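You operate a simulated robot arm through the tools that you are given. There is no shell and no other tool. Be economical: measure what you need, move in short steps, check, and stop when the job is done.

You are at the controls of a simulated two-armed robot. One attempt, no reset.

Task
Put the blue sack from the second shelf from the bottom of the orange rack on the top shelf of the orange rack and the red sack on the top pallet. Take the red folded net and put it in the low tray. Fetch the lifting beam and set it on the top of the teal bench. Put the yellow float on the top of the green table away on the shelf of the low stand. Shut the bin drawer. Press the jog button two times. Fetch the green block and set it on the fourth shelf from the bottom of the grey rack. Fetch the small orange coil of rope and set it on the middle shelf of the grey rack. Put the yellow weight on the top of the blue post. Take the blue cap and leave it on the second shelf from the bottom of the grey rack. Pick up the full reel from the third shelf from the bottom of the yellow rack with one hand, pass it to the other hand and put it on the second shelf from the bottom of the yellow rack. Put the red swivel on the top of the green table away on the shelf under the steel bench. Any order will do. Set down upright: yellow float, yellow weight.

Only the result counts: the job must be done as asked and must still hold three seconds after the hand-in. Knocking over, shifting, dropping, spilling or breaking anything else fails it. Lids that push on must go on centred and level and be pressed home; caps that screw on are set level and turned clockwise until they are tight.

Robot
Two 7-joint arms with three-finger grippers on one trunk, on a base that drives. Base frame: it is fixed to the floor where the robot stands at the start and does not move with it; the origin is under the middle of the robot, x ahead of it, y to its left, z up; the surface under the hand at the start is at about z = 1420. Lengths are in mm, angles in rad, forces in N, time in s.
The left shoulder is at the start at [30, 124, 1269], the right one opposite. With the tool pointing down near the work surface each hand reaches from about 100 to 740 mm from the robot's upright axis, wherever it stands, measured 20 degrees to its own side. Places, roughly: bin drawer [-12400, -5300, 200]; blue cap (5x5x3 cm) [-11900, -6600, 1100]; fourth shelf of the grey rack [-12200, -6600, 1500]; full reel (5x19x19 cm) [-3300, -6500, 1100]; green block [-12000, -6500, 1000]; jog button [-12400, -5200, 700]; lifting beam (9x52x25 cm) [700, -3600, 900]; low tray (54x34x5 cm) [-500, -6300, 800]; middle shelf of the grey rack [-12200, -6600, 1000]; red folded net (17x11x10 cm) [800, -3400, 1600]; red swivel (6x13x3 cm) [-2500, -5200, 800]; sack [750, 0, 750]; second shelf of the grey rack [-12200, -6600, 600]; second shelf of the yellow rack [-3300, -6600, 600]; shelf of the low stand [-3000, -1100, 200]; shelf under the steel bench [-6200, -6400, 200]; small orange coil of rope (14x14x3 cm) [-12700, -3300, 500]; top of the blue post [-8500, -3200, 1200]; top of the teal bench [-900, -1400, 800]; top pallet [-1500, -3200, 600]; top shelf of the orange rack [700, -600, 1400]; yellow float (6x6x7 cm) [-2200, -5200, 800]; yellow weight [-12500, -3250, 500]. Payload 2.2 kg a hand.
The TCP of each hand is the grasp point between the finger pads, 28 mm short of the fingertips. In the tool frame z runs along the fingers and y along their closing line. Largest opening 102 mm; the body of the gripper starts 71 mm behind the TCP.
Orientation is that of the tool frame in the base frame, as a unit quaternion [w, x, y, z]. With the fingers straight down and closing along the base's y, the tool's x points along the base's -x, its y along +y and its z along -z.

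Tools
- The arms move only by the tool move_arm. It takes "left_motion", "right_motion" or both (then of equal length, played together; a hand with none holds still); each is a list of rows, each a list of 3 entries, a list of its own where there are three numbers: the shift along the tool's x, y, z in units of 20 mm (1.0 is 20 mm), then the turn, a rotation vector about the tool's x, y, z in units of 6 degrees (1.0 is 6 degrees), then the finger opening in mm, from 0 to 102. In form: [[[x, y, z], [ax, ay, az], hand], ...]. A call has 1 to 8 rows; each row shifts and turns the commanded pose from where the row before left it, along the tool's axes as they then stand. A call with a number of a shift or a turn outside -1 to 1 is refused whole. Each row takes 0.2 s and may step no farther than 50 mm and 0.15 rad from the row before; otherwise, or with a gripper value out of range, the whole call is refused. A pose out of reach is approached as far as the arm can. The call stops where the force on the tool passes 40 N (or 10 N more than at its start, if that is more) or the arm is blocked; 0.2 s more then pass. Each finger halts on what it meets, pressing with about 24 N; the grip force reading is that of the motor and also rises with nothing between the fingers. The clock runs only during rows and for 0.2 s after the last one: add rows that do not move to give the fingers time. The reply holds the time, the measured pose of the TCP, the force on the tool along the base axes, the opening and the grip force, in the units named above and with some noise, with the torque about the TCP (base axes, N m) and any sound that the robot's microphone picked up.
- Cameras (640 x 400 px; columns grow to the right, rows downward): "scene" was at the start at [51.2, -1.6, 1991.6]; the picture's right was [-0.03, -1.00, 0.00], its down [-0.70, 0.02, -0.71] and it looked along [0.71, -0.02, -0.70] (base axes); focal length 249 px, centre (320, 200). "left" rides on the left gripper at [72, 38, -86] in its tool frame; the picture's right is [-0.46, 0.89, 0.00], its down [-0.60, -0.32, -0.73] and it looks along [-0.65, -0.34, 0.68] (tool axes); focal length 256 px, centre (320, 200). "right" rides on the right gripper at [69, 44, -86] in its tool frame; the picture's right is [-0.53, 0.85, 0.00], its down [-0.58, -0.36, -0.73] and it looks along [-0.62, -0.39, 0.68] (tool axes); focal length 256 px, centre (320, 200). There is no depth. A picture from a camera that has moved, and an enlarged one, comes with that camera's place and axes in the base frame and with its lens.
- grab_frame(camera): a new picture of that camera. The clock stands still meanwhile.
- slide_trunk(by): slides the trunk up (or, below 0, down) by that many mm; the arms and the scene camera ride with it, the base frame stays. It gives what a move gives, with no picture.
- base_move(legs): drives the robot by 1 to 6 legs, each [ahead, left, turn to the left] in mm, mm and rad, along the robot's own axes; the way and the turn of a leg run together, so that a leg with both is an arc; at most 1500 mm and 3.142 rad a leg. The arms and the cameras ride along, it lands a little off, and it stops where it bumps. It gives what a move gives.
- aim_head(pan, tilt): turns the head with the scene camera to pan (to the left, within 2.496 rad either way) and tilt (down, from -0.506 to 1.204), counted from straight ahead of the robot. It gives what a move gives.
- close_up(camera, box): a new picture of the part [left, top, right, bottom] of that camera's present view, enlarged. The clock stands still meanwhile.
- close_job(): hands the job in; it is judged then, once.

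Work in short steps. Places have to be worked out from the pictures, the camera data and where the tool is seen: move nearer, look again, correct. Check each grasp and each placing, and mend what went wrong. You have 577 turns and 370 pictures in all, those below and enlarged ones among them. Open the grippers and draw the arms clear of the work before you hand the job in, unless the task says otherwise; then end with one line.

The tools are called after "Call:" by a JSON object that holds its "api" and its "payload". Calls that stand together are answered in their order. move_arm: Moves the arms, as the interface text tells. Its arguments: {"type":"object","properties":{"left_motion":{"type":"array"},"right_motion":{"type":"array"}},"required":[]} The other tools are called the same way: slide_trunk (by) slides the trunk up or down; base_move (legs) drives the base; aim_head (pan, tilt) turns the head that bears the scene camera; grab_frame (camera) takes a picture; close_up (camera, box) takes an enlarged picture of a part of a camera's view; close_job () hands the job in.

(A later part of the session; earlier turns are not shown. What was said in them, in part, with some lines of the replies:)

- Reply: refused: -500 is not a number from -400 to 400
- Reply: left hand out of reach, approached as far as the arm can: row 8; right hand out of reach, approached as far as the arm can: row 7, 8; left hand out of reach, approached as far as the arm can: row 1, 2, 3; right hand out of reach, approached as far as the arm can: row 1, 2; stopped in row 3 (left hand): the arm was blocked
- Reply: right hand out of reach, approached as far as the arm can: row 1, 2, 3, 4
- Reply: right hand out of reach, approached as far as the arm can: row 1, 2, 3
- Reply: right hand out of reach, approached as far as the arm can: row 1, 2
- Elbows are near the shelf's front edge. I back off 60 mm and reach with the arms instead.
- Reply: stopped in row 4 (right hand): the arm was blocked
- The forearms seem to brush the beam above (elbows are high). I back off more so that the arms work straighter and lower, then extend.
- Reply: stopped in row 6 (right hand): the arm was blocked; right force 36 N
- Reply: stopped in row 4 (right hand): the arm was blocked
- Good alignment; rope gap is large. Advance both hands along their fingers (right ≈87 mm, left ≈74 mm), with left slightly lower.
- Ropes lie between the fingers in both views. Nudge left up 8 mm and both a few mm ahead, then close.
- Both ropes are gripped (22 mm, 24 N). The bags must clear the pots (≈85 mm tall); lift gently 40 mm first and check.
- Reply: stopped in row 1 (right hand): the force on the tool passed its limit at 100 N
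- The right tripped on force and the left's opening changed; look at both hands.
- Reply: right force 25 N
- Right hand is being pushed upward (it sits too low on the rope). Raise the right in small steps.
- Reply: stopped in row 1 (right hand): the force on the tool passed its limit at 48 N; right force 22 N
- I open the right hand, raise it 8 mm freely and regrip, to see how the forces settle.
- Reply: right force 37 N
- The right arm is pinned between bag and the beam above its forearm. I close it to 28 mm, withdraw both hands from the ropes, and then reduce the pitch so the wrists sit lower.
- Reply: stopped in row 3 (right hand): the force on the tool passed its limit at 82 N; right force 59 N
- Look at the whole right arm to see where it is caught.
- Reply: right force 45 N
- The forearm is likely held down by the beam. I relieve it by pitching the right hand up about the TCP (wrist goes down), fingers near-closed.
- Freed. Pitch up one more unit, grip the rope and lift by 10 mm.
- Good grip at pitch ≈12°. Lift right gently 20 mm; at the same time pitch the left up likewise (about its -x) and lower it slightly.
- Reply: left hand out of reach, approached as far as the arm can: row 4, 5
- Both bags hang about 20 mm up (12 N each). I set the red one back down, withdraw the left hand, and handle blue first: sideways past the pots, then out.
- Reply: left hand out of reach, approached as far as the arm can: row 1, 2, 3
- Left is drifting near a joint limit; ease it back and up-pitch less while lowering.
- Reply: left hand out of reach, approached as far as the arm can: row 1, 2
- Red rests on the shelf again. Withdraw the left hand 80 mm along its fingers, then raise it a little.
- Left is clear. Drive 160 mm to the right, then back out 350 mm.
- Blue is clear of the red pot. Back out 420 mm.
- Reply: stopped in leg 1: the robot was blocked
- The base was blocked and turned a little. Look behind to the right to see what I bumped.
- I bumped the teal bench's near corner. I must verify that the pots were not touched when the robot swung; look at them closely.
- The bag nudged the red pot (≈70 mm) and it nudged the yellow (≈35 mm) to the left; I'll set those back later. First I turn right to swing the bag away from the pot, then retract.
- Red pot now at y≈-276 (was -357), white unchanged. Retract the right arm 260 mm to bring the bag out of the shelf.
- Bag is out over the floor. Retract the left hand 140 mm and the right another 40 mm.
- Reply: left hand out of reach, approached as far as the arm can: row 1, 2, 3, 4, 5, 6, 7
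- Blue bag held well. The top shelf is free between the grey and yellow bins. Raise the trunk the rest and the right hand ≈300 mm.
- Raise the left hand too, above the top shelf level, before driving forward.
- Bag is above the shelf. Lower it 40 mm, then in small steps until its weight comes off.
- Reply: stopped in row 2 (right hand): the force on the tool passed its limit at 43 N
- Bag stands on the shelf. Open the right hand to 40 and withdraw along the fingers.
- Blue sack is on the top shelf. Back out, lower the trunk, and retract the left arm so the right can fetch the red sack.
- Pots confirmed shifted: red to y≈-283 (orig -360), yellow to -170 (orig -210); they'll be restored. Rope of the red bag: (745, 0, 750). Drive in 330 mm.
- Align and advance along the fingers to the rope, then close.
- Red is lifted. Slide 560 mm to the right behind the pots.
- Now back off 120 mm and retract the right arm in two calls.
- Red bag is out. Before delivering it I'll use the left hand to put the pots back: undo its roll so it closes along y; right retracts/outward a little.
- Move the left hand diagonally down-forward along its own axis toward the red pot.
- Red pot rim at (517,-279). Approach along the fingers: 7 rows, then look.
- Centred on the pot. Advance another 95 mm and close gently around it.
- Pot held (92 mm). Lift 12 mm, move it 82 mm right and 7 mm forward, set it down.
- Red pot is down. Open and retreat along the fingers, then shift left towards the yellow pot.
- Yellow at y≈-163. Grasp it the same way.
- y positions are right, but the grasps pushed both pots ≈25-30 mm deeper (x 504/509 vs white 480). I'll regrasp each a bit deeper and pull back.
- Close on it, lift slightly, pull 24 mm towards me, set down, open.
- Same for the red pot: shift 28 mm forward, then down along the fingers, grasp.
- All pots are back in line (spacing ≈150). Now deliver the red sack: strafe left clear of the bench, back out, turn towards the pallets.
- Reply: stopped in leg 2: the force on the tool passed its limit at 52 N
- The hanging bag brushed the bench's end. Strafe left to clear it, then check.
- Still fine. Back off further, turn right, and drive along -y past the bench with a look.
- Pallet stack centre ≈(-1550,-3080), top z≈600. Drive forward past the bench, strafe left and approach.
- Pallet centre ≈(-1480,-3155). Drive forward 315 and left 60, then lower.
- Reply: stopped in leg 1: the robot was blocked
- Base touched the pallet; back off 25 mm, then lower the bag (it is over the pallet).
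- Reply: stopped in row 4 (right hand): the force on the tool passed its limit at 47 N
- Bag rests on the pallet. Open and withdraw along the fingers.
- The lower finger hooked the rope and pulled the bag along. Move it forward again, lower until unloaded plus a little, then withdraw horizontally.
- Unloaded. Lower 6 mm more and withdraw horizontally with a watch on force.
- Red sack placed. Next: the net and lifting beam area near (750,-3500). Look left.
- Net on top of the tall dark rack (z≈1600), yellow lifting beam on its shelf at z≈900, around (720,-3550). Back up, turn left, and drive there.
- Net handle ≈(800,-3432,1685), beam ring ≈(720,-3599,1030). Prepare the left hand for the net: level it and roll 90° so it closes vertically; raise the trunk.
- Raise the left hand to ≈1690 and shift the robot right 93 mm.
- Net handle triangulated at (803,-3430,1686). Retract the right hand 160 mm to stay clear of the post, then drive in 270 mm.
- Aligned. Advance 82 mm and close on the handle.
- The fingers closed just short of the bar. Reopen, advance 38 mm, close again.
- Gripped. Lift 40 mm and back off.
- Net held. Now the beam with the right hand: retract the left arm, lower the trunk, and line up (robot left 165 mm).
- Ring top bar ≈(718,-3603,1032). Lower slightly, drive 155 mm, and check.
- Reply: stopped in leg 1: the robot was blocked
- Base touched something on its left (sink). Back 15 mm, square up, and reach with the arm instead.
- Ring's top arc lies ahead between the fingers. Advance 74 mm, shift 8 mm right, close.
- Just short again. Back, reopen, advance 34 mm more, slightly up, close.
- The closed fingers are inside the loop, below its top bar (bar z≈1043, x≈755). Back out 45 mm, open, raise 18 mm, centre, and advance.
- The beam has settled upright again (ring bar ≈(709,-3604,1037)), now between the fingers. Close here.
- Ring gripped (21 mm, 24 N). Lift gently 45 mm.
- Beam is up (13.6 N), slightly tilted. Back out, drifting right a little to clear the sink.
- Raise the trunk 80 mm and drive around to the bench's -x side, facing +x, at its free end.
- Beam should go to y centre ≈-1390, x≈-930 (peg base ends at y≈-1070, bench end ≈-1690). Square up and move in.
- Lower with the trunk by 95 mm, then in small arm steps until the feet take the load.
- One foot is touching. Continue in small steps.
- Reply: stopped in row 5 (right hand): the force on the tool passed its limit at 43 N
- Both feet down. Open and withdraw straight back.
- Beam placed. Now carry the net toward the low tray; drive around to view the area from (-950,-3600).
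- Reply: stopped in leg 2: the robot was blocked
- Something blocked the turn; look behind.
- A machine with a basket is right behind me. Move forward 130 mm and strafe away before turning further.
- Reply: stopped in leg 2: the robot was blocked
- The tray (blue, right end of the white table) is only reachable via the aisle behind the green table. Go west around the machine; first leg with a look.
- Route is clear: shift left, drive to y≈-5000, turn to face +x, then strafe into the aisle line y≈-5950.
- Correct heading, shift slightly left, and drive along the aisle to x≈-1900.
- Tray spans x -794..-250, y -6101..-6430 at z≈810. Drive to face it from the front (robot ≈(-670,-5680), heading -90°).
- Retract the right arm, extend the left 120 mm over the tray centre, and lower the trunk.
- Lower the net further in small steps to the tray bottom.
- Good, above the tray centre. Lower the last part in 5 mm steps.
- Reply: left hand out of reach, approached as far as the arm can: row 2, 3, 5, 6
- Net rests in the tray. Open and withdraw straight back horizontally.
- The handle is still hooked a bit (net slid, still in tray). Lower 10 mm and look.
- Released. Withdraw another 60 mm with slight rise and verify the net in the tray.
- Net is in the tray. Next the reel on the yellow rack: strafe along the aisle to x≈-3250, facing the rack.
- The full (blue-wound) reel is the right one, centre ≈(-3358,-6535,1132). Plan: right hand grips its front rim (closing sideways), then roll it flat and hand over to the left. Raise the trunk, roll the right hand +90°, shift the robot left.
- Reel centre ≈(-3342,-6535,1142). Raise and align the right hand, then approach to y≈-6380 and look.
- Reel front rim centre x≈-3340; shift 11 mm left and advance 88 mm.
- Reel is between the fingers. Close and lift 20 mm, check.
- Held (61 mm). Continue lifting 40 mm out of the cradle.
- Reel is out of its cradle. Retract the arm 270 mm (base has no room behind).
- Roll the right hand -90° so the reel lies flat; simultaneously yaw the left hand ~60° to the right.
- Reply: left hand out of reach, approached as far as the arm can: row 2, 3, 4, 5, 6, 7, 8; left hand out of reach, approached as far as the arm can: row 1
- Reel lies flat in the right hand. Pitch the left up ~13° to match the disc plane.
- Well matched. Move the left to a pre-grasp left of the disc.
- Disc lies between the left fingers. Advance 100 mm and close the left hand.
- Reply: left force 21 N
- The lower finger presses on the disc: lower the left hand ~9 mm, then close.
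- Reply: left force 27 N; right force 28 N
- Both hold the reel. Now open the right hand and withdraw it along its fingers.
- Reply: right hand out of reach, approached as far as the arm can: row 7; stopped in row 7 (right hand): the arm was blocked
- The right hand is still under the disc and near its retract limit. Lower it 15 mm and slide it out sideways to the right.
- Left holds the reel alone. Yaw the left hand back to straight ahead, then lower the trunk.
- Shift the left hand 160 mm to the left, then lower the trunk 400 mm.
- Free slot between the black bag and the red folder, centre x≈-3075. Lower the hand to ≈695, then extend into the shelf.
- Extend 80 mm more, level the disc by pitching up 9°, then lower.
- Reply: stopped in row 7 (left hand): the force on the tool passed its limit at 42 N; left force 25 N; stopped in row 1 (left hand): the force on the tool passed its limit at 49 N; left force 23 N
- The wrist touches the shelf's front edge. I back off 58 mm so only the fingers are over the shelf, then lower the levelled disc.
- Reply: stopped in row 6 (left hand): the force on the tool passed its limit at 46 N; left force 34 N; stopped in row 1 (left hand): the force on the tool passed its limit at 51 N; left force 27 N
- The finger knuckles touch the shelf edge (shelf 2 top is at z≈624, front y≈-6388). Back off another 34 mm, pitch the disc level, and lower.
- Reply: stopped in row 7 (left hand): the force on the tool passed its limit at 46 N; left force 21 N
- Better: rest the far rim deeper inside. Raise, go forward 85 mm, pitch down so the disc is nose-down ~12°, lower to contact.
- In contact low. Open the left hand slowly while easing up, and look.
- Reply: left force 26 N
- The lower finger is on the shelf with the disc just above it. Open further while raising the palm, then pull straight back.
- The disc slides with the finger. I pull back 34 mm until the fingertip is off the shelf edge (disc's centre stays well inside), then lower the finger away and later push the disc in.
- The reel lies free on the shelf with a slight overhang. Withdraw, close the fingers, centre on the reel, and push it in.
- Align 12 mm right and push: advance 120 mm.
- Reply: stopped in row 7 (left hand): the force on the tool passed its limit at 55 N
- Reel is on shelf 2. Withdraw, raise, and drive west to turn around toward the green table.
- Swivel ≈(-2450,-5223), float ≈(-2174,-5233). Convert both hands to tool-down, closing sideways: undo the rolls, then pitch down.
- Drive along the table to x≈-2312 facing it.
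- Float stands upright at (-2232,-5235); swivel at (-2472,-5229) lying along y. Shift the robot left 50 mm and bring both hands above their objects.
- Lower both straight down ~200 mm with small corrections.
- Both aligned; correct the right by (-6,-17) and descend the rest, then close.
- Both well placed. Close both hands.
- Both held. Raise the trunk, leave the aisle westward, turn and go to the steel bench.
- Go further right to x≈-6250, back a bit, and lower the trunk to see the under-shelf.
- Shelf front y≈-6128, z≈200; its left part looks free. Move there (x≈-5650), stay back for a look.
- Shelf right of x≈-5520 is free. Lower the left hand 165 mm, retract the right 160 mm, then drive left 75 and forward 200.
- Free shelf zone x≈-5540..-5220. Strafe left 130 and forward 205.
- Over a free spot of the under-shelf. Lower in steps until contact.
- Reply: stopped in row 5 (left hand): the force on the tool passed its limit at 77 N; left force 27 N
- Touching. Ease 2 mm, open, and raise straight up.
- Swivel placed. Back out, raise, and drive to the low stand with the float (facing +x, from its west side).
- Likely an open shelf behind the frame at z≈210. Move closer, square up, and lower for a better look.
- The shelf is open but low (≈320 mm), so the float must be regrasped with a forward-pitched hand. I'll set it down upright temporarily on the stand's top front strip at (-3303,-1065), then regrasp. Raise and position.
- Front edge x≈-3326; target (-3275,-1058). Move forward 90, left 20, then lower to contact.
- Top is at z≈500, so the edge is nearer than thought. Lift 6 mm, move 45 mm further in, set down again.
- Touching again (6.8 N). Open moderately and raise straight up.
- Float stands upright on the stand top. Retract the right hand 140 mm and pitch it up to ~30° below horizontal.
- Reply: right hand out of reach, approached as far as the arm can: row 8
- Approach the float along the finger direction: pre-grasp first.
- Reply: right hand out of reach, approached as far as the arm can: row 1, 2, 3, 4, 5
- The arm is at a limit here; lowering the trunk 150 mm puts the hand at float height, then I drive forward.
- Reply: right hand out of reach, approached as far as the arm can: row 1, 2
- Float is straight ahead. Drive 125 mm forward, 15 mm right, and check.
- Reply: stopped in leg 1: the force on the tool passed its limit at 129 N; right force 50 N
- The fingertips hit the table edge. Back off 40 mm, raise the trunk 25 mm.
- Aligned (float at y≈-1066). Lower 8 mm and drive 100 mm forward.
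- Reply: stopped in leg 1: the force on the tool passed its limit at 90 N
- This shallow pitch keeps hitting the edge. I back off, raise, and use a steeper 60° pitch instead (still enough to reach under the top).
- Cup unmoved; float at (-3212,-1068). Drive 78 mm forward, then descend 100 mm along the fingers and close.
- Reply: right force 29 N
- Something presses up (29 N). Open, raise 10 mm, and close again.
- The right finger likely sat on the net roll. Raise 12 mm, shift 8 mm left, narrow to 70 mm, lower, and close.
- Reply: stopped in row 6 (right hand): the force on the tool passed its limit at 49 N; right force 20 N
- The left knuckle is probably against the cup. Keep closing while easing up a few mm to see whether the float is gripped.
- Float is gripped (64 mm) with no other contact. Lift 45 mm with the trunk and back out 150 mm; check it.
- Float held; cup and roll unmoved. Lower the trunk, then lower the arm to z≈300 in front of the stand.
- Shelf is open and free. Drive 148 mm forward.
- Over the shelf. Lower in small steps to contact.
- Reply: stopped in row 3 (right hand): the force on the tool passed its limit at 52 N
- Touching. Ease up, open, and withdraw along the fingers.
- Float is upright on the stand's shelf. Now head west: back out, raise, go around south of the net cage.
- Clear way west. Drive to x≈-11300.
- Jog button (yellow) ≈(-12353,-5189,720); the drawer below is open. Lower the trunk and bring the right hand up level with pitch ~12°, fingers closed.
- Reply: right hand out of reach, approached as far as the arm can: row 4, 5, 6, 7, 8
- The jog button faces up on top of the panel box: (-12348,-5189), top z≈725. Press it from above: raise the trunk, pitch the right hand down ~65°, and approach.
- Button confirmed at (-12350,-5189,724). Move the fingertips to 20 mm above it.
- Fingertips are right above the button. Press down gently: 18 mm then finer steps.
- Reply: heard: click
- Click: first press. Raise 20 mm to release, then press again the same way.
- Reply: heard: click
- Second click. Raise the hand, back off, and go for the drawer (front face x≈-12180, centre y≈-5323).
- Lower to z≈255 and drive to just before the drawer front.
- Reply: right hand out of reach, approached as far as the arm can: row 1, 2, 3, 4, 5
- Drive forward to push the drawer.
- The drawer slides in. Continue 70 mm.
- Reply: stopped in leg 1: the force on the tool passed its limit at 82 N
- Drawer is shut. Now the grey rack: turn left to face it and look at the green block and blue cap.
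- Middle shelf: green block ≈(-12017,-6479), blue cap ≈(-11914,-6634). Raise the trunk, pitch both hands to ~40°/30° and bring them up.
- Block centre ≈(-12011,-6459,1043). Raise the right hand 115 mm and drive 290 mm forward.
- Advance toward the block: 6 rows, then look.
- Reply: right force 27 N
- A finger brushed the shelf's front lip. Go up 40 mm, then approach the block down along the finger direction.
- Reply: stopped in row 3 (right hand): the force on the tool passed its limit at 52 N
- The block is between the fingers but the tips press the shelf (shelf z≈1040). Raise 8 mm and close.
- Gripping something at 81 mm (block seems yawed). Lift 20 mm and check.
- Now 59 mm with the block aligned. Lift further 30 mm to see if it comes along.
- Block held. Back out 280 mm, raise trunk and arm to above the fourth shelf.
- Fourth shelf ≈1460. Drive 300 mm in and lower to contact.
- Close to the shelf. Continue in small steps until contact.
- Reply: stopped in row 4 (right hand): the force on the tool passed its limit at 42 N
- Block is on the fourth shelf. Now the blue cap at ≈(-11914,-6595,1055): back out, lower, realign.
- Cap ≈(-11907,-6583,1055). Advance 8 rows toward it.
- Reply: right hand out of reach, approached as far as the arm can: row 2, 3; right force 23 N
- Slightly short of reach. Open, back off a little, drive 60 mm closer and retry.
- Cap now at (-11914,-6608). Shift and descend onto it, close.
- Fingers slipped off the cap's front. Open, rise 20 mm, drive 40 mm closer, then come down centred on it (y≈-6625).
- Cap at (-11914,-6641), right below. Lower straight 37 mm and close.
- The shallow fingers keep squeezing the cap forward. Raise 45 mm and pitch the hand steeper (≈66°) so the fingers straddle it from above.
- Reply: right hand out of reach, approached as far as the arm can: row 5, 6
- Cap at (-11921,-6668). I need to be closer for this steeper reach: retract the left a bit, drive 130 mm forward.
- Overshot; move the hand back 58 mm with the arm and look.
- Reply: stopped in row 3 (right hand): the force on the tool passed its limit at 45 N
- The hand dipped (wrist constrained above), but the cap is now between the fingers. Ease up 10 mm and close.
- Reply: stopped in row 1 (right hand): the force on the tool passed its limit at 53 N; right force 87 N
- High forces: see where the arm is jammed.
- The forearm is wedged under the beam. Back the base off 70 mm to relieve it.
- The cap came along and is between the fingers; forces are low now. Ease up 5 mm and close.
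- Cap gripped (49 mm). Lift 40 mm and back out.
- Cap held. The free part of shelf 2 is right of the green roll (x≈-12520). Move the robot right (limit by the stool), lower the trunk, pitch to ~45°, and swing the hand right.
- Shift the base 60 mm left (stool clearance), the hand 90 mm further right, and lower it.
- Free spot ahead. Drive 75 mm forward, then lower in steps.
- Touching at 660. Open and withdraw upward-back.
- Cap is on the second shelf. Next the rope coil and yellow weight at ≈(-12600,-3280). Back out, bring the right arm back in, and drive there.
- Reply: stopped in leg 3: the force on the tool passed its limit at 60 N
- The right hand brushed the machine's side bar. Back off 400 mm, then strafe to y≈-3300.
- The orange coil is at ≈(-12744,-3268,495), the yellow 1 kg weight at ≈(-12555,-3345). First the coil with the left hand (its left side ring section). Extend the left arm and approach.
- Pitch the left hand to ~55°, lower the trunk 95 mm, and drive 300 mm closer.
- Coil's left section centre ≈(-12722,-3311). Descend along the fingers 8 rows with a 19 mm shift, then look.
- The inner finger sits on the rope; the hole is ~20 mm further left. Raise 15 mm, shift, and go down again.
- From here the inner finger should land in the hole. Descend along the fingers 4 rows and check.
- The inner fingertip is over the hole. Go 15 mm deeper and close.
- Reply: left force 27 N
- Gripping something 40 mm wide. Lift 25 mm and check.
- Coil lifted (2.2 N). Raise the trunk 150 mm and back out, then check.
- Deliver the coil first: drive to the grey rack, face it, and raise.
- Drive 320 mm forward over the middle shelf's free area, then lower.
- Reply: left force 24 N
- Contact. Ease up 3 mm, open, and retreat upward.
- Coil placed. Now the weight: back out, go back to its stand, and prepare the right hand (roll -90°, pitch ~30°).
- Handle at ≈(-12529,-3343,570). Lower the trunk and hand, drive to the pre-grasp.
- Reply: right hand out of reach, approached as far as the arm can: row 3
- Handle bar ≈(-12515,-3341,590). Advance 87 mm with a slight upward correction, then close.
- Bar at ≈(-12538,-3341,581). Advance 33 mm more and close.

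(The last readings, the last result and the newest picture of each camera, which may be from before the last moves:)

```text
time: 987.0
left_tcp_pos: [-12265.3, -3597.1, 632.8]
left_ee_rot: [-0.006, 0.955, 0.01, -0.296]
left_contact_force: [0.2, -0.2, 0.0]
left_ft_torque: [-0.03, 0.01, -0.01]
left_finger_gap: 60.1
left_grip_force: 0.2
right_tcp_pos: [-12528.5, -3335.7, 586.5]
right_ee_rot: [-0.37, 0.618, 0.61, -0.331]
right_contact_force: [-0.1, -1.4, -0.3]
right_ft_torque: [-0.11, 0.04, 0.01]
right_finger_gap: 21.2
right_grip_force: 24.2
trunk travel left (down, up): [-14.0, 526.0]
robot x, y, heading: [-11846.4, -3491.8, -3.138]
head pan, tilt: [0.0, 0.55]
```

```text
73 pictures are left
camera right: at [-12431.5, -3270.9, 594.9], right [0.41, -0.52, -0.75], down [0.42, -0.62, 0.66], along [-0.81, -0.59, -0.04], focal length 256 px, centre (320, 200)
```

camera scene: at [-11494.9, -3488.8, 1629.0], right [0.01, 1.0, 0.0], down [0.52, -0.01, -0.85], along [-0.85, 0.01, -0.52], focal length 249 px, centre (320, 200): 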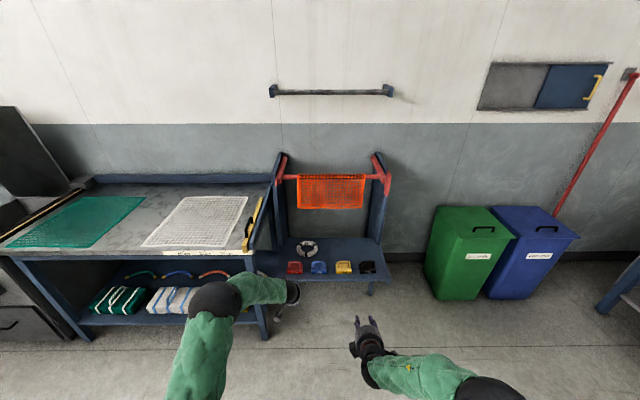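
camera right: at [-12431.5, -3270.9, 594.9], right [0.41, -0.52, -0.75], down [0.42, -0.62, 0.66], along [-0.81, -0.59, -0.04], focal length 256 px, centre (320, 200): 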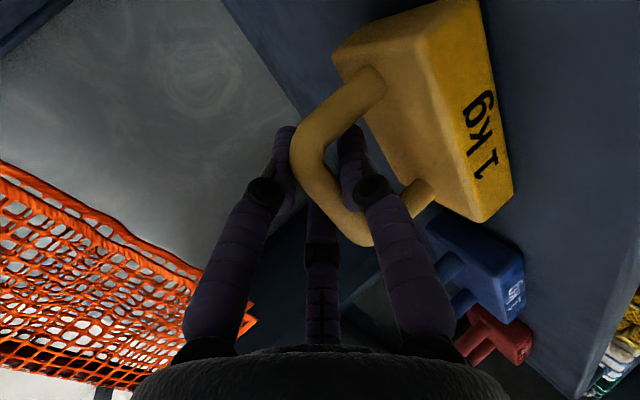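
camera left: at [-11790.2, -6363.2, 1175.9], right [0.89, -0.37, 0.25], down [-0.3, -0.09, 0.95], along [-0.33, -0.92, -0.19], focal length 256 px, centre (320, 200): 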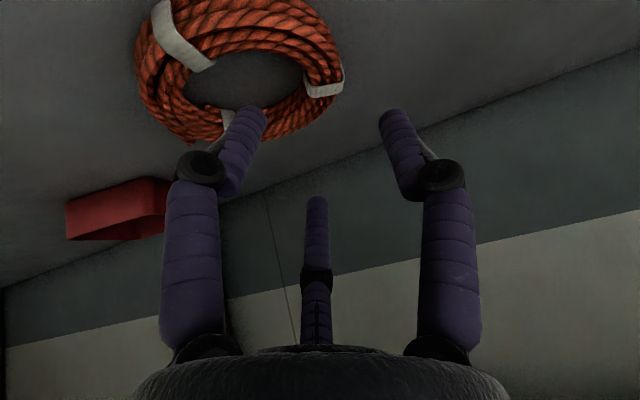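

Handle gripped. Lift with the trunk 60 mm and back out.

Call:
{"api": "slide_trunk", "payload": {"by": 60}}

Call:
{"api": "base_move", "payload": {"legs": [[-400, 0, 0]]}}

Call:
{"api": "grab_frame", "payload": {"camera": "right"}}

```text
time: 988.0
left_tcp_pos: [-12266.6, -3598.1, 691.9]
left_ee_rot: [-0.006, 0.955, 0.011, -0.296]
left_contact_force: [-0.4, -0.8, -0.7]
left_ft_torque: [0.0, 0.0, 0.02]
left_finger_gap: 59.9
left_grip_force: 0.1
right_tcp_pos: [-12529.6, -3335.5, 646.6]
right_ee_rot: [-0.37, 0.618, 0.61, -0.331]
right_contact_force: [0.2, -0.3, -9.7]
right_ft_torque: [0.06, 0.05, 0.0]
right_finger_gap: 21.3
right_grip_force: 23.9
trunk travel left (down, up): [-74.0, 466.0]
robot x, y, heading: [-11843.1, -3491.2, -3.14]
head pan, tilt: [0.0, 0.55]
```

```text
time: 990.5
left_tcp_pos: [-11867.3, -3597.1, 692.8]
left_ee_rot: [-0.007, 0.955, 0.009, -0.296]
left_contact_force: [0.1, 1.1, 1.0]
left_ft_torque: [0.02, 0.01, 0.03]
left_finger_gap: 59.9
left_grip_force: 0.0
right_tcp_pos: [-12128.2, -3334.5, 647.7]
right_ee_rot: [-0.371, 0.619, 0.608, -0.331]
right_contact_force: [0.4, -0.9, -9.7]
right_ft_torque: [0.09, 0.05, 0.02]
right_finger_gap: 21.1
right_grip_force: 24.2
trunk travel left (down, up): [-74.0, 466.0]
robot x, y, heading: [-11445.2, -3489.1, 3.138]
head pan, tilt: [0.0, 0.55]
```

```text
72 pictures are left
camera right: at [-12032.2, -3269.3, 655.8], right [0.41, -0.52, -0.75], down [0.42, -0.62, 0.66], along [-0.81, -0.59, -0.03], focal length 256 px, centre (320, 200)
```

right: 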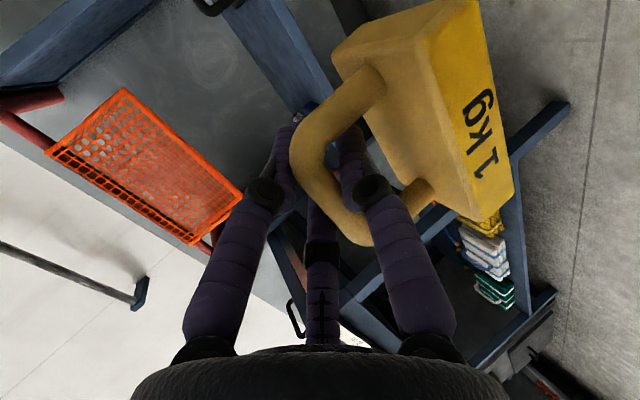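

Weight held (10 N). Drive to the blue post: south of it, facing +y, and look.

Call:
{"api": "base_move", "payload": {"legs": [[0, 1010, 0], [0, 0, -1.568], [0, -1400, 0], [0, -1390, 0]]}}

Call:
{"api": "slide_trunk", "payload": {"by": 400}}

Call:
{"api": "aim_head", "payload": {"pan": 0, "tilt": 0.4}}

Call:
{"api": "grab_frame", "payload": {"camera": "scene"}}

```text
time: 1012.7
left_tcp_pos: [-8753.4, -4056.9, 692.8]
left_ee_rot: [-0.214, 0.683, -0.668, -0.205]
left_contact_force: [-0.1, 0.3, 0.2]
left_ft_torque: [-0.03, -0.02, 0.02]
left_finger_gap: 60.1
left_grip_force: 0.1
right_tcp_pos: [-8491.8, -3793.6, 646.9]
right_ee_rot: [-0.495, 0.868, -0.005, 0.028]
right_contact_force: [0.5, 0.6, -10.4]
right_ft_torque: [0.06, -0.05, -0.01]
right_finger_gap: 21.5
right_grip_force: 24.2
trunk travel left (down, up): [-74.0, 466.0]
robot x, y, heading: [-8641.3, -4478.1, 1.575]
head pan, tilt: [0.0, 0.55]
```

```text
time: 1016.5
left_tcp_pos: [-8753.3, -4055.8, 1091.5]
left_ee_rot: [-0.213, 0.684, -0.667, -0.205]
left_contact_force: [-0.8, -0.2, 0.5]
left_ft_torque: [0.01, 0.02, -0.02]
left_finger_gap: 60.1
left_grip_force: 0.1
right_tcp_pos: [-8492.1, -3792.7, 1046.4]
right_ee_rot: [-0.496, 0.868, -0.005, 0.026]
right_contact_force: [-0.1, -0.3, -9.9]
right_ft_torque: [0.08, -0.05, -0.02]
right_finger_gap: 21.2
right_grip_force: 24.1
trunk travel left (down, up): [-474.0, 66.0]
robot x, y, heading: [-8643.6, -4476.1, 1.569]
head pan, tilt: [0.0, 0.55]
```

```text
time: 1017.2
left_tcp_pos: [-8753.9, -4057.0, 1091.1]
left_ee_rot: [-0.213, 0.683, -0.668, -0.205]
left_contact_force: [0.2, 0.3, -0.2]
left_ft_torque: [-0.04, 0.02, 0.0]
left_finger_gap: 60.1
left_grip_force: 0.0
right_tcp_pos: [-8491.9, -3793.5, 1045.8]
right_ee_rot: [-0.495, 0.868, -0.005, 0.027]
right_contact_force: [0.3, 0.7, -9.9]
right_ft_torque: [0.06, -0.07, 0.03]
right_finger_gap: 21.2
right_grip_force: 23.9
trunk travel left (down, up): [-474.0, 66.0]
robot x, y, heading: [-8640.4, -4474.4, 1.576]
head pan, tilt: [0.0, 0.4]
```

```text
71 pictures are left
camera scene: at [-8643.2, -4411.7, 1987.6], right [1.0, 0.0, 0.0], down [0.0, -0.39, -0.92], along [0.0, 0.92, -0.39], focal length 249 px, centre (320, 200)
```

scene: 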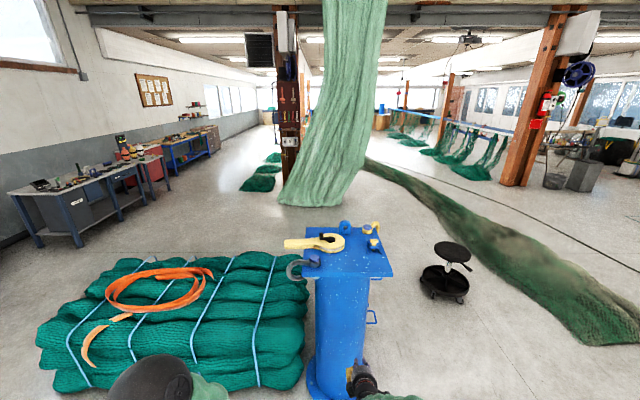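

Call:
{"api": "close_up", "payload": {"camera": "scene", "box": [270, 205, 410, 295]}}

```text
4.44 times, centred on (340, 250) of scene
camera zoom: at [-8643.2, -4411.7, 1987.6], right [1.0, 0.0, 0.0], down [0.0, -0.39, -0.92], along [0.0, 0.92, -0.39], focal length 1106 px, centre (231, -22)
```

zoom: 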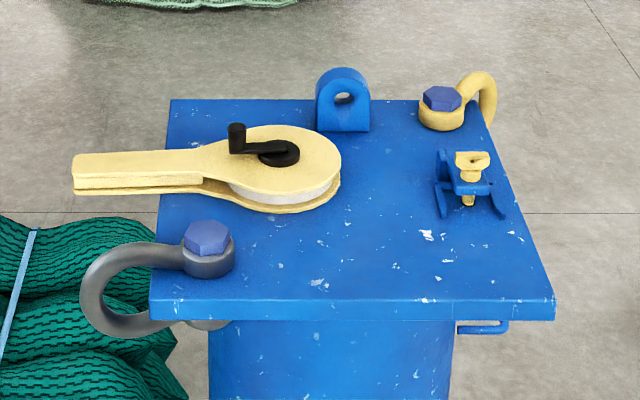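

Plate is 440 mm square, centre ≈(-8512,-3226), free front-right area; target (-8430,-3378). Raise the weight and approach.

Call:
{"api": "slide_trunk", "payload": {"by": 64}}

Call:
{"api": "move_arm", "payload": {"right_motion": [[[0, -0.864, -0.5], [0, 0, 0], 5], [[0, -0.864, -0.5], [0, 0, 0], 5], [[0, -0.864, -0.5], [0, 0, 0], 5], [[0, -0.864, -0.5], [0, 0, 0], 5], [[0, -0.864, -0.5], [0, 0, 0], 5], [[0, -0.864, -0.5], [0, 0, 0], 5], [[0, -0.864, -0.5], [0, 0, 0], 5], [[0, -0.864, -0.5], [0, 0, 0], 5]]}}

Call:
{"api": "move_arm", "payload": {"right_motion": [[[0, -0.864, -0.5], [0, 0, 0], 5], [[0, -0.864, -0.5], [0, 0, 0], 5], [[0, -0.864, -0.5], [0, 0, 0], 5], [[0, -0.864, -0.5], [0, 0, 0], 5]]}}

Call:
{"api": "base_move", "payload": {"legs": [[0, -62, 0], [280, 0, 0]]}}

Call:
{"api": "aim_head", "payload": {"pan": -0.1, "tilt": 0.75}}

Call:
{"api": "grab_frame", "payload": {"camera": "scene"}}

Call:
{"api": "grab_frame", "payload": {"camera": "right"}}

```text
time: 1018.3
left_tcp_pos: [-8753.2, -4056.9, 1156.3]
left_ee_rot: [-0.213, 0.683, -0.668, -0.205]
left_contact_force: [0.3, -0.4, 0.3]
left_ft_torque: [-0.03, -0.04, -0.04]
left_finger_gap: 60.2
left_grip_force: 0.1
right_tcp_pos: [-8492.0, -3793.0, 1109.1]
right_ee_rot: [-0.495, 0.868, -0.004, 0.027]
right_contact_force: [0.1, 0.9, -9.6]
right_ft_torque: [0.09, -0.07, -0.01]
right_finger_gap: 21.2
right_grip_force: 24.0
trunk travel left (down, up): [-538.0, 2.0]
robot x, y, heading: [-8648.6, -4477.8, 1.573]
head pan, tilt: [0.0, 0.4]
```

```text
time: 1020.1
left_tcp_pos: [-8753.2, -4056.4, 1156.3]
left_ee_rot: [-0.213, 0.683, -0.668, -0.204]
left_contact_force: [-0.3, -0.1, -0.4]
left_ft_torque: [-0.02, -0.02, 0.02]
left_finger_gap: 59.8
left_grip_force: 0.1
right_tcp_pos: [-8498.3, -3793.8, 1270.6]
right_ee_rot: [-0.495, 0.868, -0.004, 0.026]
right_contact_force: [-1.2, -0.3, -11.1]
right_ft_torque: [0.08, -0.06, -0.02]
right_finger_gap: 21.1
right_grip_force: 24.3
trunk travel left (down, up): [-538.0, 2.0]
robot x, y, heading: [-8643.8, -4474.3, 1.573]
head pan, tilt: [0.0, 0.4]
```

```text
time: 1021.1
left_tcp_pos: [-8752.9, -4057.1, 1157.0]
left_ee_rot: [-0.214, 0.683, -0.667, -0.206]
left_contact_force: [-0.9, 0.6, 0.0]
left_ft_torque: [0.04, 0.0, 0.03]
left_finger_gap: 60.0
left_grip_force: 0.0
right_tcp_pos: [-8502.7, -3791.5, 1350.4]
right_ee_rot: [-0.496, 0.868, -0.004, 0.026]
right_contact_force: [-0.9, -0.5, -10.1]
right_ft_torque: [0.1, -0.08, -0.05]
right_finger_gap: 21.0
right_grip_force: 23.9
trunk travel left (down, up): [-538.0, 2.0]
robot x, y, heading: [-8643.8, -4472.4, 1.576]
head pan, tilt: [0.0, 0.4]
```

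```text
time: 1023.6
left_tcp_pos: [-8691.6, -3779.0, 1157.6]
left_ee_rot: [-0.214, 0.683, -0.667, -0.205]
left_contact_force: [0.1, 0.6, -0.8]
left_ft_torque: [0.01, 0.0, 0.01]
left_finger_gap: 60.0
left_grip_force: 0.2
right_tcp_pos: [-8440.8, -3513.5, 1349.9]
right_ee_rot: [-0.496, 0.868, -0.005, 0.027]
right_contact_force: [0.2, 0.1, -10.0]
right_ft_torque: [0.03, -0.08, -0.02]
right_finger_gap: 21.0
right_grip_force: 24.3
trunk travel left (down, up): [-538.0, 2.0]
robot x, y, heading: [-8583.2, -4199.3, 1.577]
head pan, tilt: [0.0, 0.4]
```

```text
time: 1024.4
left_tcp_pos: [-8691.5, -3778.0, 1157.5]
left_ee_rot: [-0.213, 0.683, -0.668, -0.205]
left_contact_force: [-0.4, -1.1, 0.6]
left_ft_torque: [0.03, -0.02, -0.06]
left_finger_gap: 60.2
left_grip_force: 0.0
right_tcp_pos: [-8439.6, -3512.1, 1349.2]
right_ee_rot: [-0.495, 0.868, -0.005, 0.027]
right_contact_force: [-0.4, -0.1, -8.9]
right_ft_torque: [0.04, -0.07, -0.01]
right_finger_gap: 21.1
right_grip_force: 24.0
trunk travel left (down, up): [-538.0, 2.0]
robot x, y, heading: [-8581.4, -4197.8, 1.577]
head pan, tilt: [-0.099, 0.75]
```

```text
69 pictures are left
camera scene: at [-8573.3, -4143.6, 2020.7], right [1.0, -0.1, 0.0], down [-0.07, -0.68, -0.73], along [0.07, 0.73, -0.68], focal length 249 px, centre (320, 200)
```

scene: 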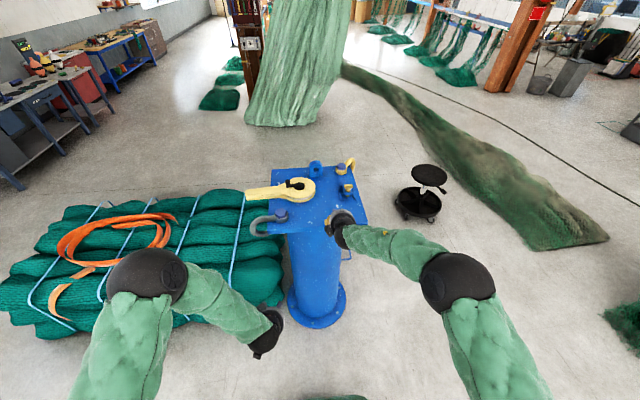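

```text
68 pictures are left
camera right: at [-8376.7, -3610.6, 1358.2], right [-0.52, -0.41, -0.75], down [-0.62, -0.42, 0.66], along [-0.59, 0.81, -0.04], focal length 256 px, centre (320, 200)
```

right: 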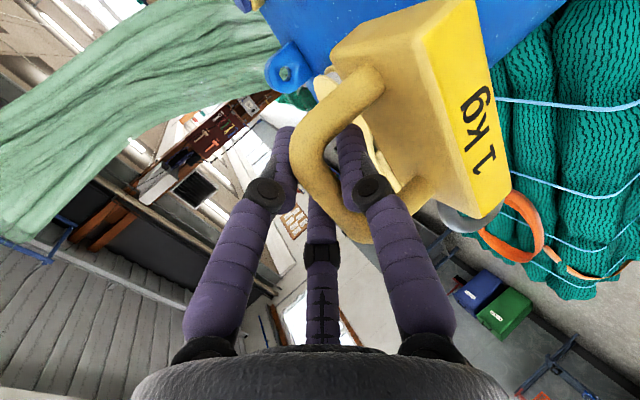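

Drive 122 mm forward, 10 mm right, and look before lowering.

Call:
{"api": "base_move", "payload": {"legs": [[122, -12, 0]]}}

Call:
{"api": "close_up", "payload": {"camera": "scene", "box": [240, 150, 420, 270]}}

Call:
{"api": "grab_frame", "payload": {"camera": "right"}}

```text
time: 1025.7
left_tcp_pos: [-8680.9, -3656.0, 1156.5]
left_ee_rot: [-0.213, 0.684, -0.667, -0.206]
left_contact_force: [-0.4, 0.2, 0.4]
left_ft_torque: [-0.02, 0.03, 0.0]
left_finger_gap: 60.2
left_grip_force: 0.1
right_tcp_pos: [-8429.9, -3391.6, 1351.1]
right_ee_rot: [-0.496, 0.868, -0.004, 0.026]
right_contact_force: [-0.4, -0.2, -9.6]
right_ft_torque: [0.04, -0.08, -0.02]
right_finger_gap: 21.1
right_grip_force: 24.1
trunk travel left (down, up): [-538.0, 2.0]
robot x, y, heading: [-8569.4, -4077.6, 1.58]
head pan, tilt: [-0.099, 0.75]
```

```text
3.33 times, centred on (330, 210) of scene
camera zoom: at [-8562.2, -4022.7, 2020.6], right [1.0, -0.09, 0.0], down [-0.06, -0.68, -0.73], along [0.07, 0.73, -0.68], focal length 830 px, centre (287, 167)
```

zoom: 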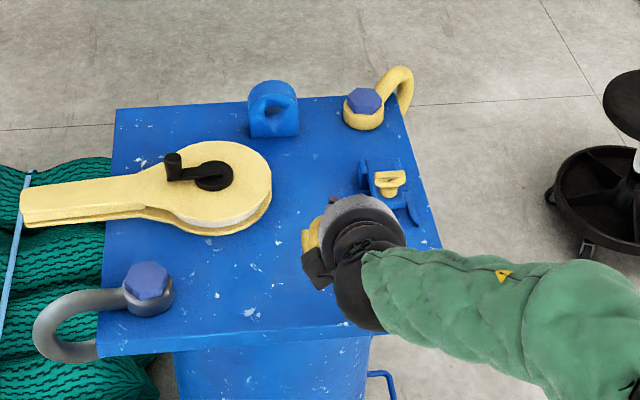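

```text
66 pictures are left
camera right: at [-8366.5, -3488.7, 1358.9], right [-0.52, -0.41, -0.75], down [-0.62, -0.43, 0.66], along [-0.59, 0.81, -0.04], focal length 256 px, centre (320, 200)
```

right: 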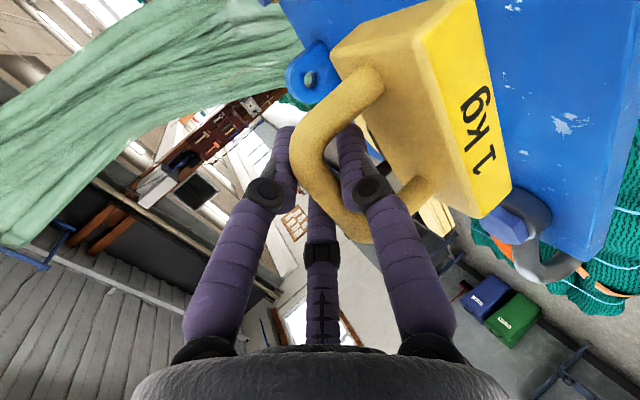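

Clear above the free front-right area. Lower in steps to contact.

Call:
{"api": "move_arm", "payload": {"right_motion": [[[0, 0.864, 0.5], [0, 0, 0], 5], [[0, 0.864, 0.5], [0, 0, 0], 5], [[0, 0.432, 0.25], [0, 0, 0], 5], [[0, 0.2, 0.12], [0, 0, 0], 5], [[0, 0.2, 0.12], [0, 0, 0], 5], [[0, 0.2, 0.12], [0, 0, 0], 5]]}}

Call:
{"api": "grab_frame", "payload": {"camera": "right"}}

```text
time: 1027.1
left_tcp_pos: [-8680.4, -3657.2, 1156.0]
left_ee_rot: [-0.213, 0.684, -0.667, -0.205]
left_contact_force: [-0.4, 0.3, -0.4]
left_ft_torque: [-0.01, -0.03, 0.0]
left_finger_gap: 59.9
left_grip_force: 0.1
right_tcp_pos: [-8427.8, -3389.4, 1286.5]
right_ee_rot: [-0.495, 0.868, -0.004, 0.027]
right_contact_force: [0.6, -0.2, -9.3]
right_ft_torque: [0.07, -0.06, 0.01]
right_finger_gap: 21.0
right_grip_force: 23.6
trunk travel left (down, up): [-538.0, 2.0]
robot x, y, heading: [-8569.2, -4077.9, 1.579]
head pan, tilt: [-0.099, 0.75]
```

```text
65 pictures are left
camera right: at [-8363.7, -3488.4, 1294.4], right [-0.52, -0.41, -0.75], down [-0.62, -0.42, 0.66], along [-0.59, 0.81, -0.04], focal length 256 px, centre (320, 200)
```

right: 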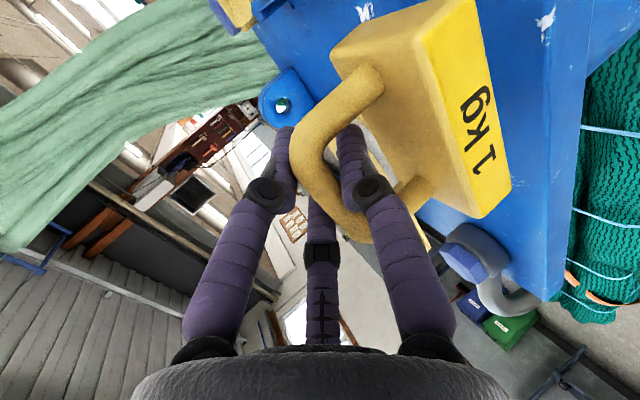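

Move 20 mm further in for margin, then continue lowering.

Call:
{"api": "move_arm", "payload": {"right_motion": [[[0, -0.5, 0.866], [0, 0, 0], 5], [[0, 0.17, 0.1], [0, 0, 0], 5], [[0, 0.17, 0.1], [0, 0, 0], 5], [[0, 0.17, 0.1], [0, 0, 0], 5], [[0, 0.17, 0.1], [0, 0, 0], 5]]}}

Call:
{"api": "move_arm", "payload": {"right_motion": [[[0, 0.15, 0.09], [0, 0, 0], 5], [[0, 0.15, 0.09], [0, 0, 0], 5], [[0, 0.15, 0.09], [0, 0, 0], 5], [[0, 0.15, 0.09], [0, 0, 0], 5]]}}

```text
time: 1028.3
left_tcp_pos: [-8680.5, -3655.9, 1157.1]
left_ee_rot: [-0.213, 0.684, -0.667, -0.206]
left_contact_force: [0.6, 0.5, 0.4]
left_ft_torque: [-0.01, -0.02, -0.01]
left_finger_gap: 60.1
left_grip_force: 0.0
right_tcp_pos: [-8426.8, -3371.2, 1270.9]
right_ee_rot: [-0.495, 0.868, -0.003, 0.026]
right_contact_force: [0.8, -0.5, -10.4]
right_ft_torque: [0.07, -0.05, -0.01]
right_finger_gap: 21.1
right_grip_force: 24.1
trunk travel left (down, up): [-538.0, 2.0]
robot x, y, heading: [-8571.6, -4071.3, 1.578]
head pan, tilt: [-0.099, 0.75]
```

```text
time: 1029.3
left_tcp_pos: [-8681.3, -3655.6, 1155.9]
left_ee_rot: [-0.213, 0.684, -0.667, -0.205]
left_contact_force: [-0.8, -0.1, 0.5]
left_ft_torque: [0.02, -0.05, 0.0]
left_finger_gap: 59.8
left_grip_force: 0.1
right_tcp_pos: [-8425.7, -3369.7, 1254.9]
right_ee_rot: [-0.495, 0.869, -0.004, 0.026]
right_contact_force: [0.2, 0.0, -10.2]
right_ft_torque: [0.06, -0.05, -0.01]
right_finger_gap: 21.3
right_grip_force: 24.0
trunk travel left (down, up): [-538.0, 2.0]
robot x, y, heading: [-8565.7, -4074.2, 1.58]
head pan, tilt: [-0.099, 0.75]
```

Call:
{"api": "grab_frame", "payload": {"camera": "right"}}

Call:
{"api": "move_arm", "payload": {"right_motion": [[[0, 0.15, 0.09], [0, 0, 0], 5], [[0, 0.15, 0.09], [0, 0, 0], 5], [[0, 0.15, 0.09], [0, 0, 0], 5], [[0, 0.15, 0.09], [0, 0, 0], 5], [[0, 0.15, 0.09], [0, 0, 0], 5]]}}

```text
64 pictures are left
camera right: at [-8361.7, -3468.3, 1264.1], right [-0.52, -0.41, -0.75], down [-0.62, -0.42, 0.66], along [-0.59, 0.81, -0.04], focal length 256 px, centre (320, 200)
```

right: 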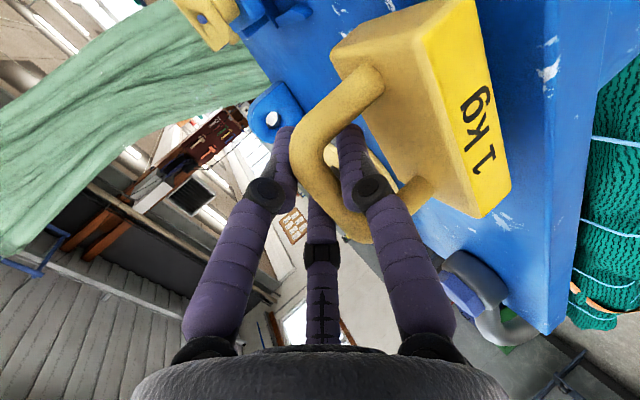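

```text
time: 1030.5
left_tcp_pos: [-8680.4, -3657.7, 1156.6]
left_ee_rot: [-0.212, 0.684, -0.667, -0.204]
left_contact_force: [0.0, -0.5, 0.4]
left_ft_torque: [-0.02, 0.02, -0.03]
left_finger_gap: 59.9
left_grip_force: 0.1
right_tcp_pos: [-8425.5, -3371.1, 1238.3]
right_ee_rot: [-0.494, 0.869, -0.003, 0.026]
right_contact_force: [0.8, 0.2, -9.9]
right_ft_torque: [0.08, -0.05, -0.01]
right_finger_gap: 21.6
right_grip_force: 24.1
trunk travel left (down, up): [-538.0, 2.0]
robot x, y, heading: [-8571.9, -4074.9, 1.579]
head pan, tilt: [-0.099, 0.75]
```

The plate is lower than assumed (~1160), so its front edge is at y≈-3397: move 35 mm further in (raising slightly), then lower.

Call:
{"api": "move_arm", "payload": {"right_motion": [[[0, -0.43, -0.25], [0, 0, 0], 5], [[0, -0.5, 0.866], [0, 0, 0], 5], [[0, -0.4, 0.69], [0, 0, 0], 5]]}}

Call:
{"api": "grab_frame", "payload": {"camera": "right"}}

Call:
{"api": "close_up", "payload": {"camera": "scene", "box": [240, 150, 420, 270]}}

```text
time: 1031.3
left_tcp_pos: [-8681.6, -3655.7, 1156.3]
left_ee_rot: [-0.211, 0.684, -0.667, -0.205]
left_contact_force: [-1.2, 0.6, -1.1]
left_ft_torque: [-0.02, 0.0, 0.0]
left_finger_gap: 59.8
left_grip_force: 0.0
right_tcp_pos: [-8424.4, -3333.7, 1247.8]
right_ee_rot: [-0.495, 0.869, -0.004, 0.027]
right_contact_force: [-0.2, 0.3, -10.1]
right_ft_torque: [0.05, -0.05, 0.02]
right_finger_gap: 21.2
right_grip_force: 23.2
trunk travel left (down, up): [-538.0, 2.0]
robot x, y, heading: [-8567.9, -4073.7, 1.582]
head pan, tilt: [-0.099, 0.75]
```

```text
63 pictures are left
camera right: at [-8360.1, -3431.5, 1256.7], right [-0.52, -0.41, -0.75], down [-0.62, -0.42, 0.66], along [-0.59, 0.81, -0.04], focal length 256 px, centre (320, 200)
```

right: 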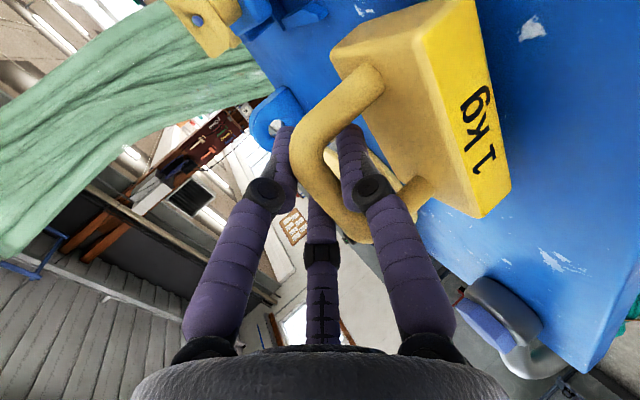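

```text
3.33 times, centred on (330, 210) of scene
camera zoom: at [-8562.0, -4020.3, 2020.6], right [1.0, -0.09, 0.0], down [-0.06, -0.68, -0.73], along [0.07, 0.73, -0.68], focal length 830 px, centre (287, 167)
```

zoom: 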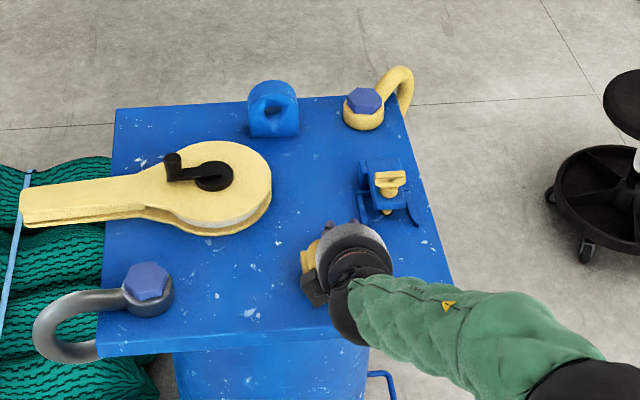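

Call:
{"api": "move_arm", "payload": {"right_motion": [[[0, 0.4, 0.23], [0, 0, 0], 5], [[0, 0.2, 0.12], [0, 0, 0], 5], [[0, 0.15, 0.09], [0, 0, 0], 5], [[0, 0.15, 0.09], [0, 0, 0], 5], [[0, 0.15, 0.09], [0, 0, 0], 5], [[0, 0.15, 0.09], [0, 0, 0], 5]]}}

Call:
{"api": "move_arm", "payload": {"right_motion": [[[0, 0.13, 0.08], [0, 0, 0], 5], [[0, 0.13, 0.08], [0, 0, 0], 5], [[0, 0.13, 0.08], [0, 0, 0], 5], [[0, 0.13, 0.08], [0, 0, 0], 5]]}}

```text
time: 1032.7
left_tcp_pos: [-8680.5, -3658.6, 1157.3]
left_ee_rot: [-0.213, 0.684, -0.667, -0.206]
left_contact_force: [-0.2, 0.2, 0.2]
left_ft_torque: [0.0, 0.0, 0.01]
left_finger_gap: 59.9
left_grip_force: 0.2
right_tcp_pos: [-8420.9, -3328.6, 1236.6]
right_ee_rot: [-0.506, 0.862, -0.006, 0.029]
right_contact_force: [-2.2, 3.5, 1.2]
right_ft_torque: [-0.46, 0.45, -0.03]
right_finger_gap: 21.6
right_grip_force: 23.9
trunk travel left (down, up): [-538.0, 2.0]
robot x, y, heading: [-8572.6, -4079.3, 1.577]
head pan, tilt: [-0.099, 0.75]
stopped in row 6 (right hand): the force on the tool passed its limit at 43 N (the readings are from after the stop); the commanded pose is now the measured one
```

```text
time: 1033.5
left_tcp_pos: [-8681.1, -3656.7, 1156.6]
left_ee_rot: [-0.214, 0.683, -0.667, -0.207]
left_contact_force: [-0.6, -0.4, -0.4]
left_ft_torque: [-0.03, 0.0, 0.01]
left_finger_gap: 59.8
left_grip_force: 0.2
right_tcp_pos: [-8418.7, -3322.6, 1235.6]
right_ee_rot: [-0.513, 0.858, -0.007, 0.03]
right_contact_force: [-3.4, -9.7, 16.4]
right_ft_torque: [0.04, 0.94, 0.29]
right_finger_gap: 21.5
right_grip_force: 24.1
trunk travel left (down, up): [-538.0, 2.0]
robot x, y, heading: [-8570.2, -4078.5, 1.575]
head pan, tilt: [-0.099, 0.75]
stopped in row 4 (right hand): the force on the tool passed its limit at 42 N (the readings are from after the stop); the commanded pose is now the measured one
```

Weight stands on the plate. Open to 44 and withdraw exactly along the fingers.

Call:
{"api": "move_arm", "payload": {"right_motion": [[[0, 0, 0], [0, 0, 0], 30], [[0, 0, 0], [0, 0, 0], 44], [[0, 0, 0], [0, 0, 0], 44]]}}

Call:
{"api": "grab_frame", "payload": {"camera": "right"}}

```text
time: 1034.3
left_tcp_pos: [-8681.5, -3657.4, 1156.7]
left_ee_rot: [-0.212, 0.685, -0.666, -0.206]
left_contact_force: [-0.2, -0.3, 1.0]
left_ft_torque: [-0.02, 0.0, 0.0]
left_finger_gap: 59.8
left_grip_force: 0.0
right_tcp_pos: [-8419.0, -3324.8, 1232.1]
right_ee_rot: [-0.51, 0.86, -0.007, 0.03]
right_contact_force: [-1.0, 0.1, 2.0]
right_ft_torque: [0.02, 0.0, 0.03]
right_finger_gap: 45.0
right_grip_force: 0.0
trunk travel left (down, up): [-538.0, 2.0]
robot x, y, heading: [-8570.1, -4075.3, 1.574]
head pan, tilt: [-0.099, 0.75]
```

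```text
61 pictures are left
camera right: at [-8356.4, -3423.1, 1237.6], right [-0.52, -0.38, -0.77], down [-0.62, -0.44, 0.64], along [-0.59, 0.81, -0.01], focal length 256 px, centre (320, 200)
```

right: 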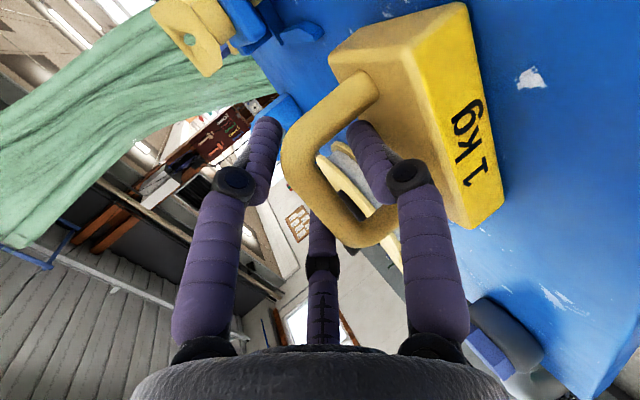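

Call:
{"api": "move_arm", "payload": {"right_motion": [[[0, 0, -0.6], [0, 0, 0], 44], [[0, 0, -0.8], [0, 0, 0], 44], [[0, 0, -1], [0, 0, 0], 44]]}}

Call:
{"api": "grab_frame", "payload": {"camera": "right"}}

```text
time: 1035.1
left_tcp_pos: [-8681.3, -3657.4, 1156.4]
left_ee_rot: [-0.213, 0.684, -0.667, -0.205]
left_contact_force: [-0.4, -0.6, -0.1]
left_ft_torque: [-0.04, 0.0, -0.02]
left_finger_gap: 60.0
left_grip_force: 0.0
right_tcp_pos: [-8421.6, -3366.3, 1256.1]
right_ee_rot: [-0.511, 0.859, -0.008, 0.029]
right_contact_force: [0.3, -0.2, 0.2]
right_ft_torque: [-0.01, 0.01, 0.0]
right_finger_gap: 44.1
right_grip_force: 0.1
trunk travel left (down, up): [-538.0, 2.0]
robot x, y, heading: [-8569.8, -4075.2, 1.573]
head pan, tilt: [-0.099, 0.75]
```

```text
60 pictures are left
camera right: at [-8358.5, -3465.6, 1261.7], right [-0.52, -0.38, -0.77], down [-0.62, -0.44, 0.64], along [-0.58, 0.81, -0.01], focal length 256 px, centre (320, 200)
```

right: 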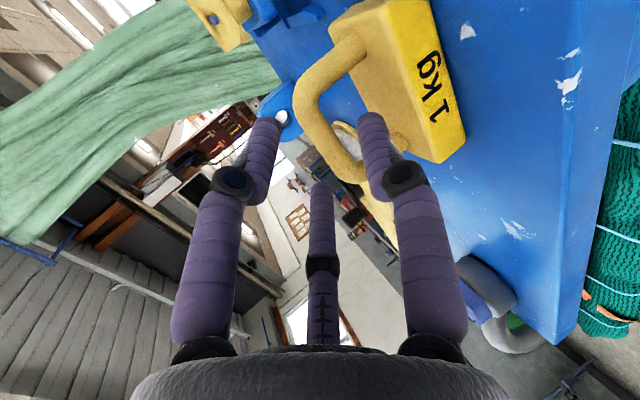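

Fingers are out of the handle. Withdraw further, back the base off, and verify the weight.

Call:
{"api": "move_arm", "payload": {"right_motion": [[[0, 0, -1], [0, 0, 0], 44], [[0, 0, -1], [0, 0, 0], 44]]}}

Call:
{"api": "base_move", "payload": {"legs": [[-350, 0, 0]]}}

Call:
{"api": "grab_frame", "payload": {"camera": "scene"}}

```text
time: 1035.7
left_tcp_pos: [-8680.4, -3658.8, 1155.9]
left_ee_rot: [-0.213, 0.685, -0.666, -0.205]
left_contact_force: [-0.5, 0.3, 0.7]
left_ft_torque: [-0.03, 0.02, 0.0]
left_finger_gap: 60.2
left_grip_force: 0.0
right_tcp_pos: [-8425.3, -3401.6, 1275.9]
right_ee_rot: [-0.512, 0.859, -0.006, 0.029]
right_contact_force: [-0.6, 0.5, 0.6]
right_ft_torque: [0.01, 0.02, 0.01]
right_finger_gap: 43.8
right_grip_force: 0.0
trunk travel left (down, up): [-538.0, 2.0]
robot x, y, heading: [-8572.8, -4074.1, 1.576]
head pan, tilt: [-0.099, 0.75]
```

```text
time: 1038.0
left_tcp_pos: [-8679.0, -4004.0, 1155.3]
left_ee_rot: [-0.213, 0.684, -0.667, -0.205]
left_contact_force: [-0.5, -0.1, -0.1]
left_ft_torque: [0.02, 0.02, -0.01]
left_finger_gap: 59.9
left_grip_force: 0.0
right_tcp_pos: [-8421.4, -3748.4, 1274.9]
right_ee_rot: [-0.511, 0.859, -0.007, 0.03]
right_contact_force: [-1.3, 0.2, -0.1]
right_ft_torque: [0.02, 0.0, -0.01]
right_finger_gap: 43.8
right_grip_force: 0.0
trunk travel left (down, up): [-538.0, 2.0]
robot x, y, heading: [-8568.6, -4427.8, 1.578]
head pan, tilt: [-0.099, 0.75]
```

```text
59 pictures are left
camera scene: at [-8560.4, -4370.3, 2020.6], right [1.0, -0.09, 0.0], down [-0.06, -0.68, -0.73], along [0.07, 0.73, -0.68], focal length 249 px, centre (320, 200)
```

scene: 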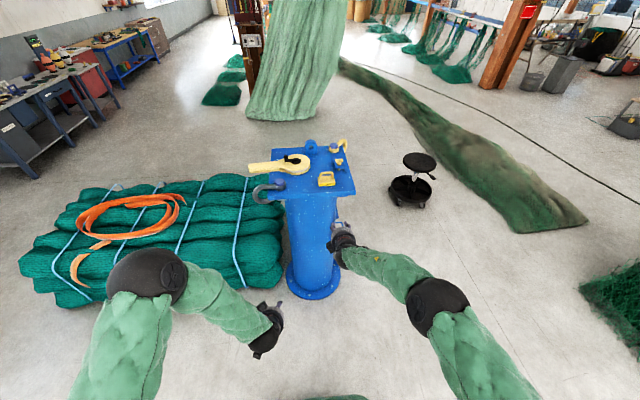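

The weight stands upright on the post, and every placement has been checked by picture. I open both hands fully in free space and hand in.

Call:
{"api": "move_arm", "payload": {"left_motion": [[[0, 0, 0], [0, 0, 0], 100], [[0, 0, 0], [0, 0, 0], 100], [[0, 0, 0], [0, 0, 0], 100]], "right_motion": [[[0, 0, 0], [0, 0, 0], 100], [[0, 0, 0], [0, 0, 0], 100], [[0, 0, 0], [0, 0, 0], 100]]}}

Call:
{"api": "close_job", "payload": {}}

```text
time: 1038.8
left_tcp_pos: [-8678.5, -4004.0, 1156.5]
left_ee_rot: [-0.213, 0.684, -0.666, -0.205]
left_contact_force: [-0.8, -0.1, -0.5]
left_ft_torque: [0.02, 0.0, -0.01]
left_finger_gap: 99.8
left_grip_force: 0.0
right_tcp_pos: [-8420.9, -3749.2, 1274.9]
right_ee_rot: [-0.51, 0.86, -0.007, 0.029]
right_contact_force: [0.4, 0.7, -0.2]
right_ft_torque: [-0.03, 0.01, 0.02]
right_finger_gap: 99.9
right_grip_force: 0.1
trunk travel left (down, up): [-538.0, 2.0]
robot x, y, heading: [-8567.4, -4424.3, 1.579]
head pan, tilt: [-0.099, 0.75]
```

```text
The job is handed in.
```

I handed the job in with all the tasks done, but I knocked the red and yellow pots on the orange rack and put them back only to within about 1 cm. I also bumped the teal bench, pallet stack, low stand and grey rack without seeing anything move.
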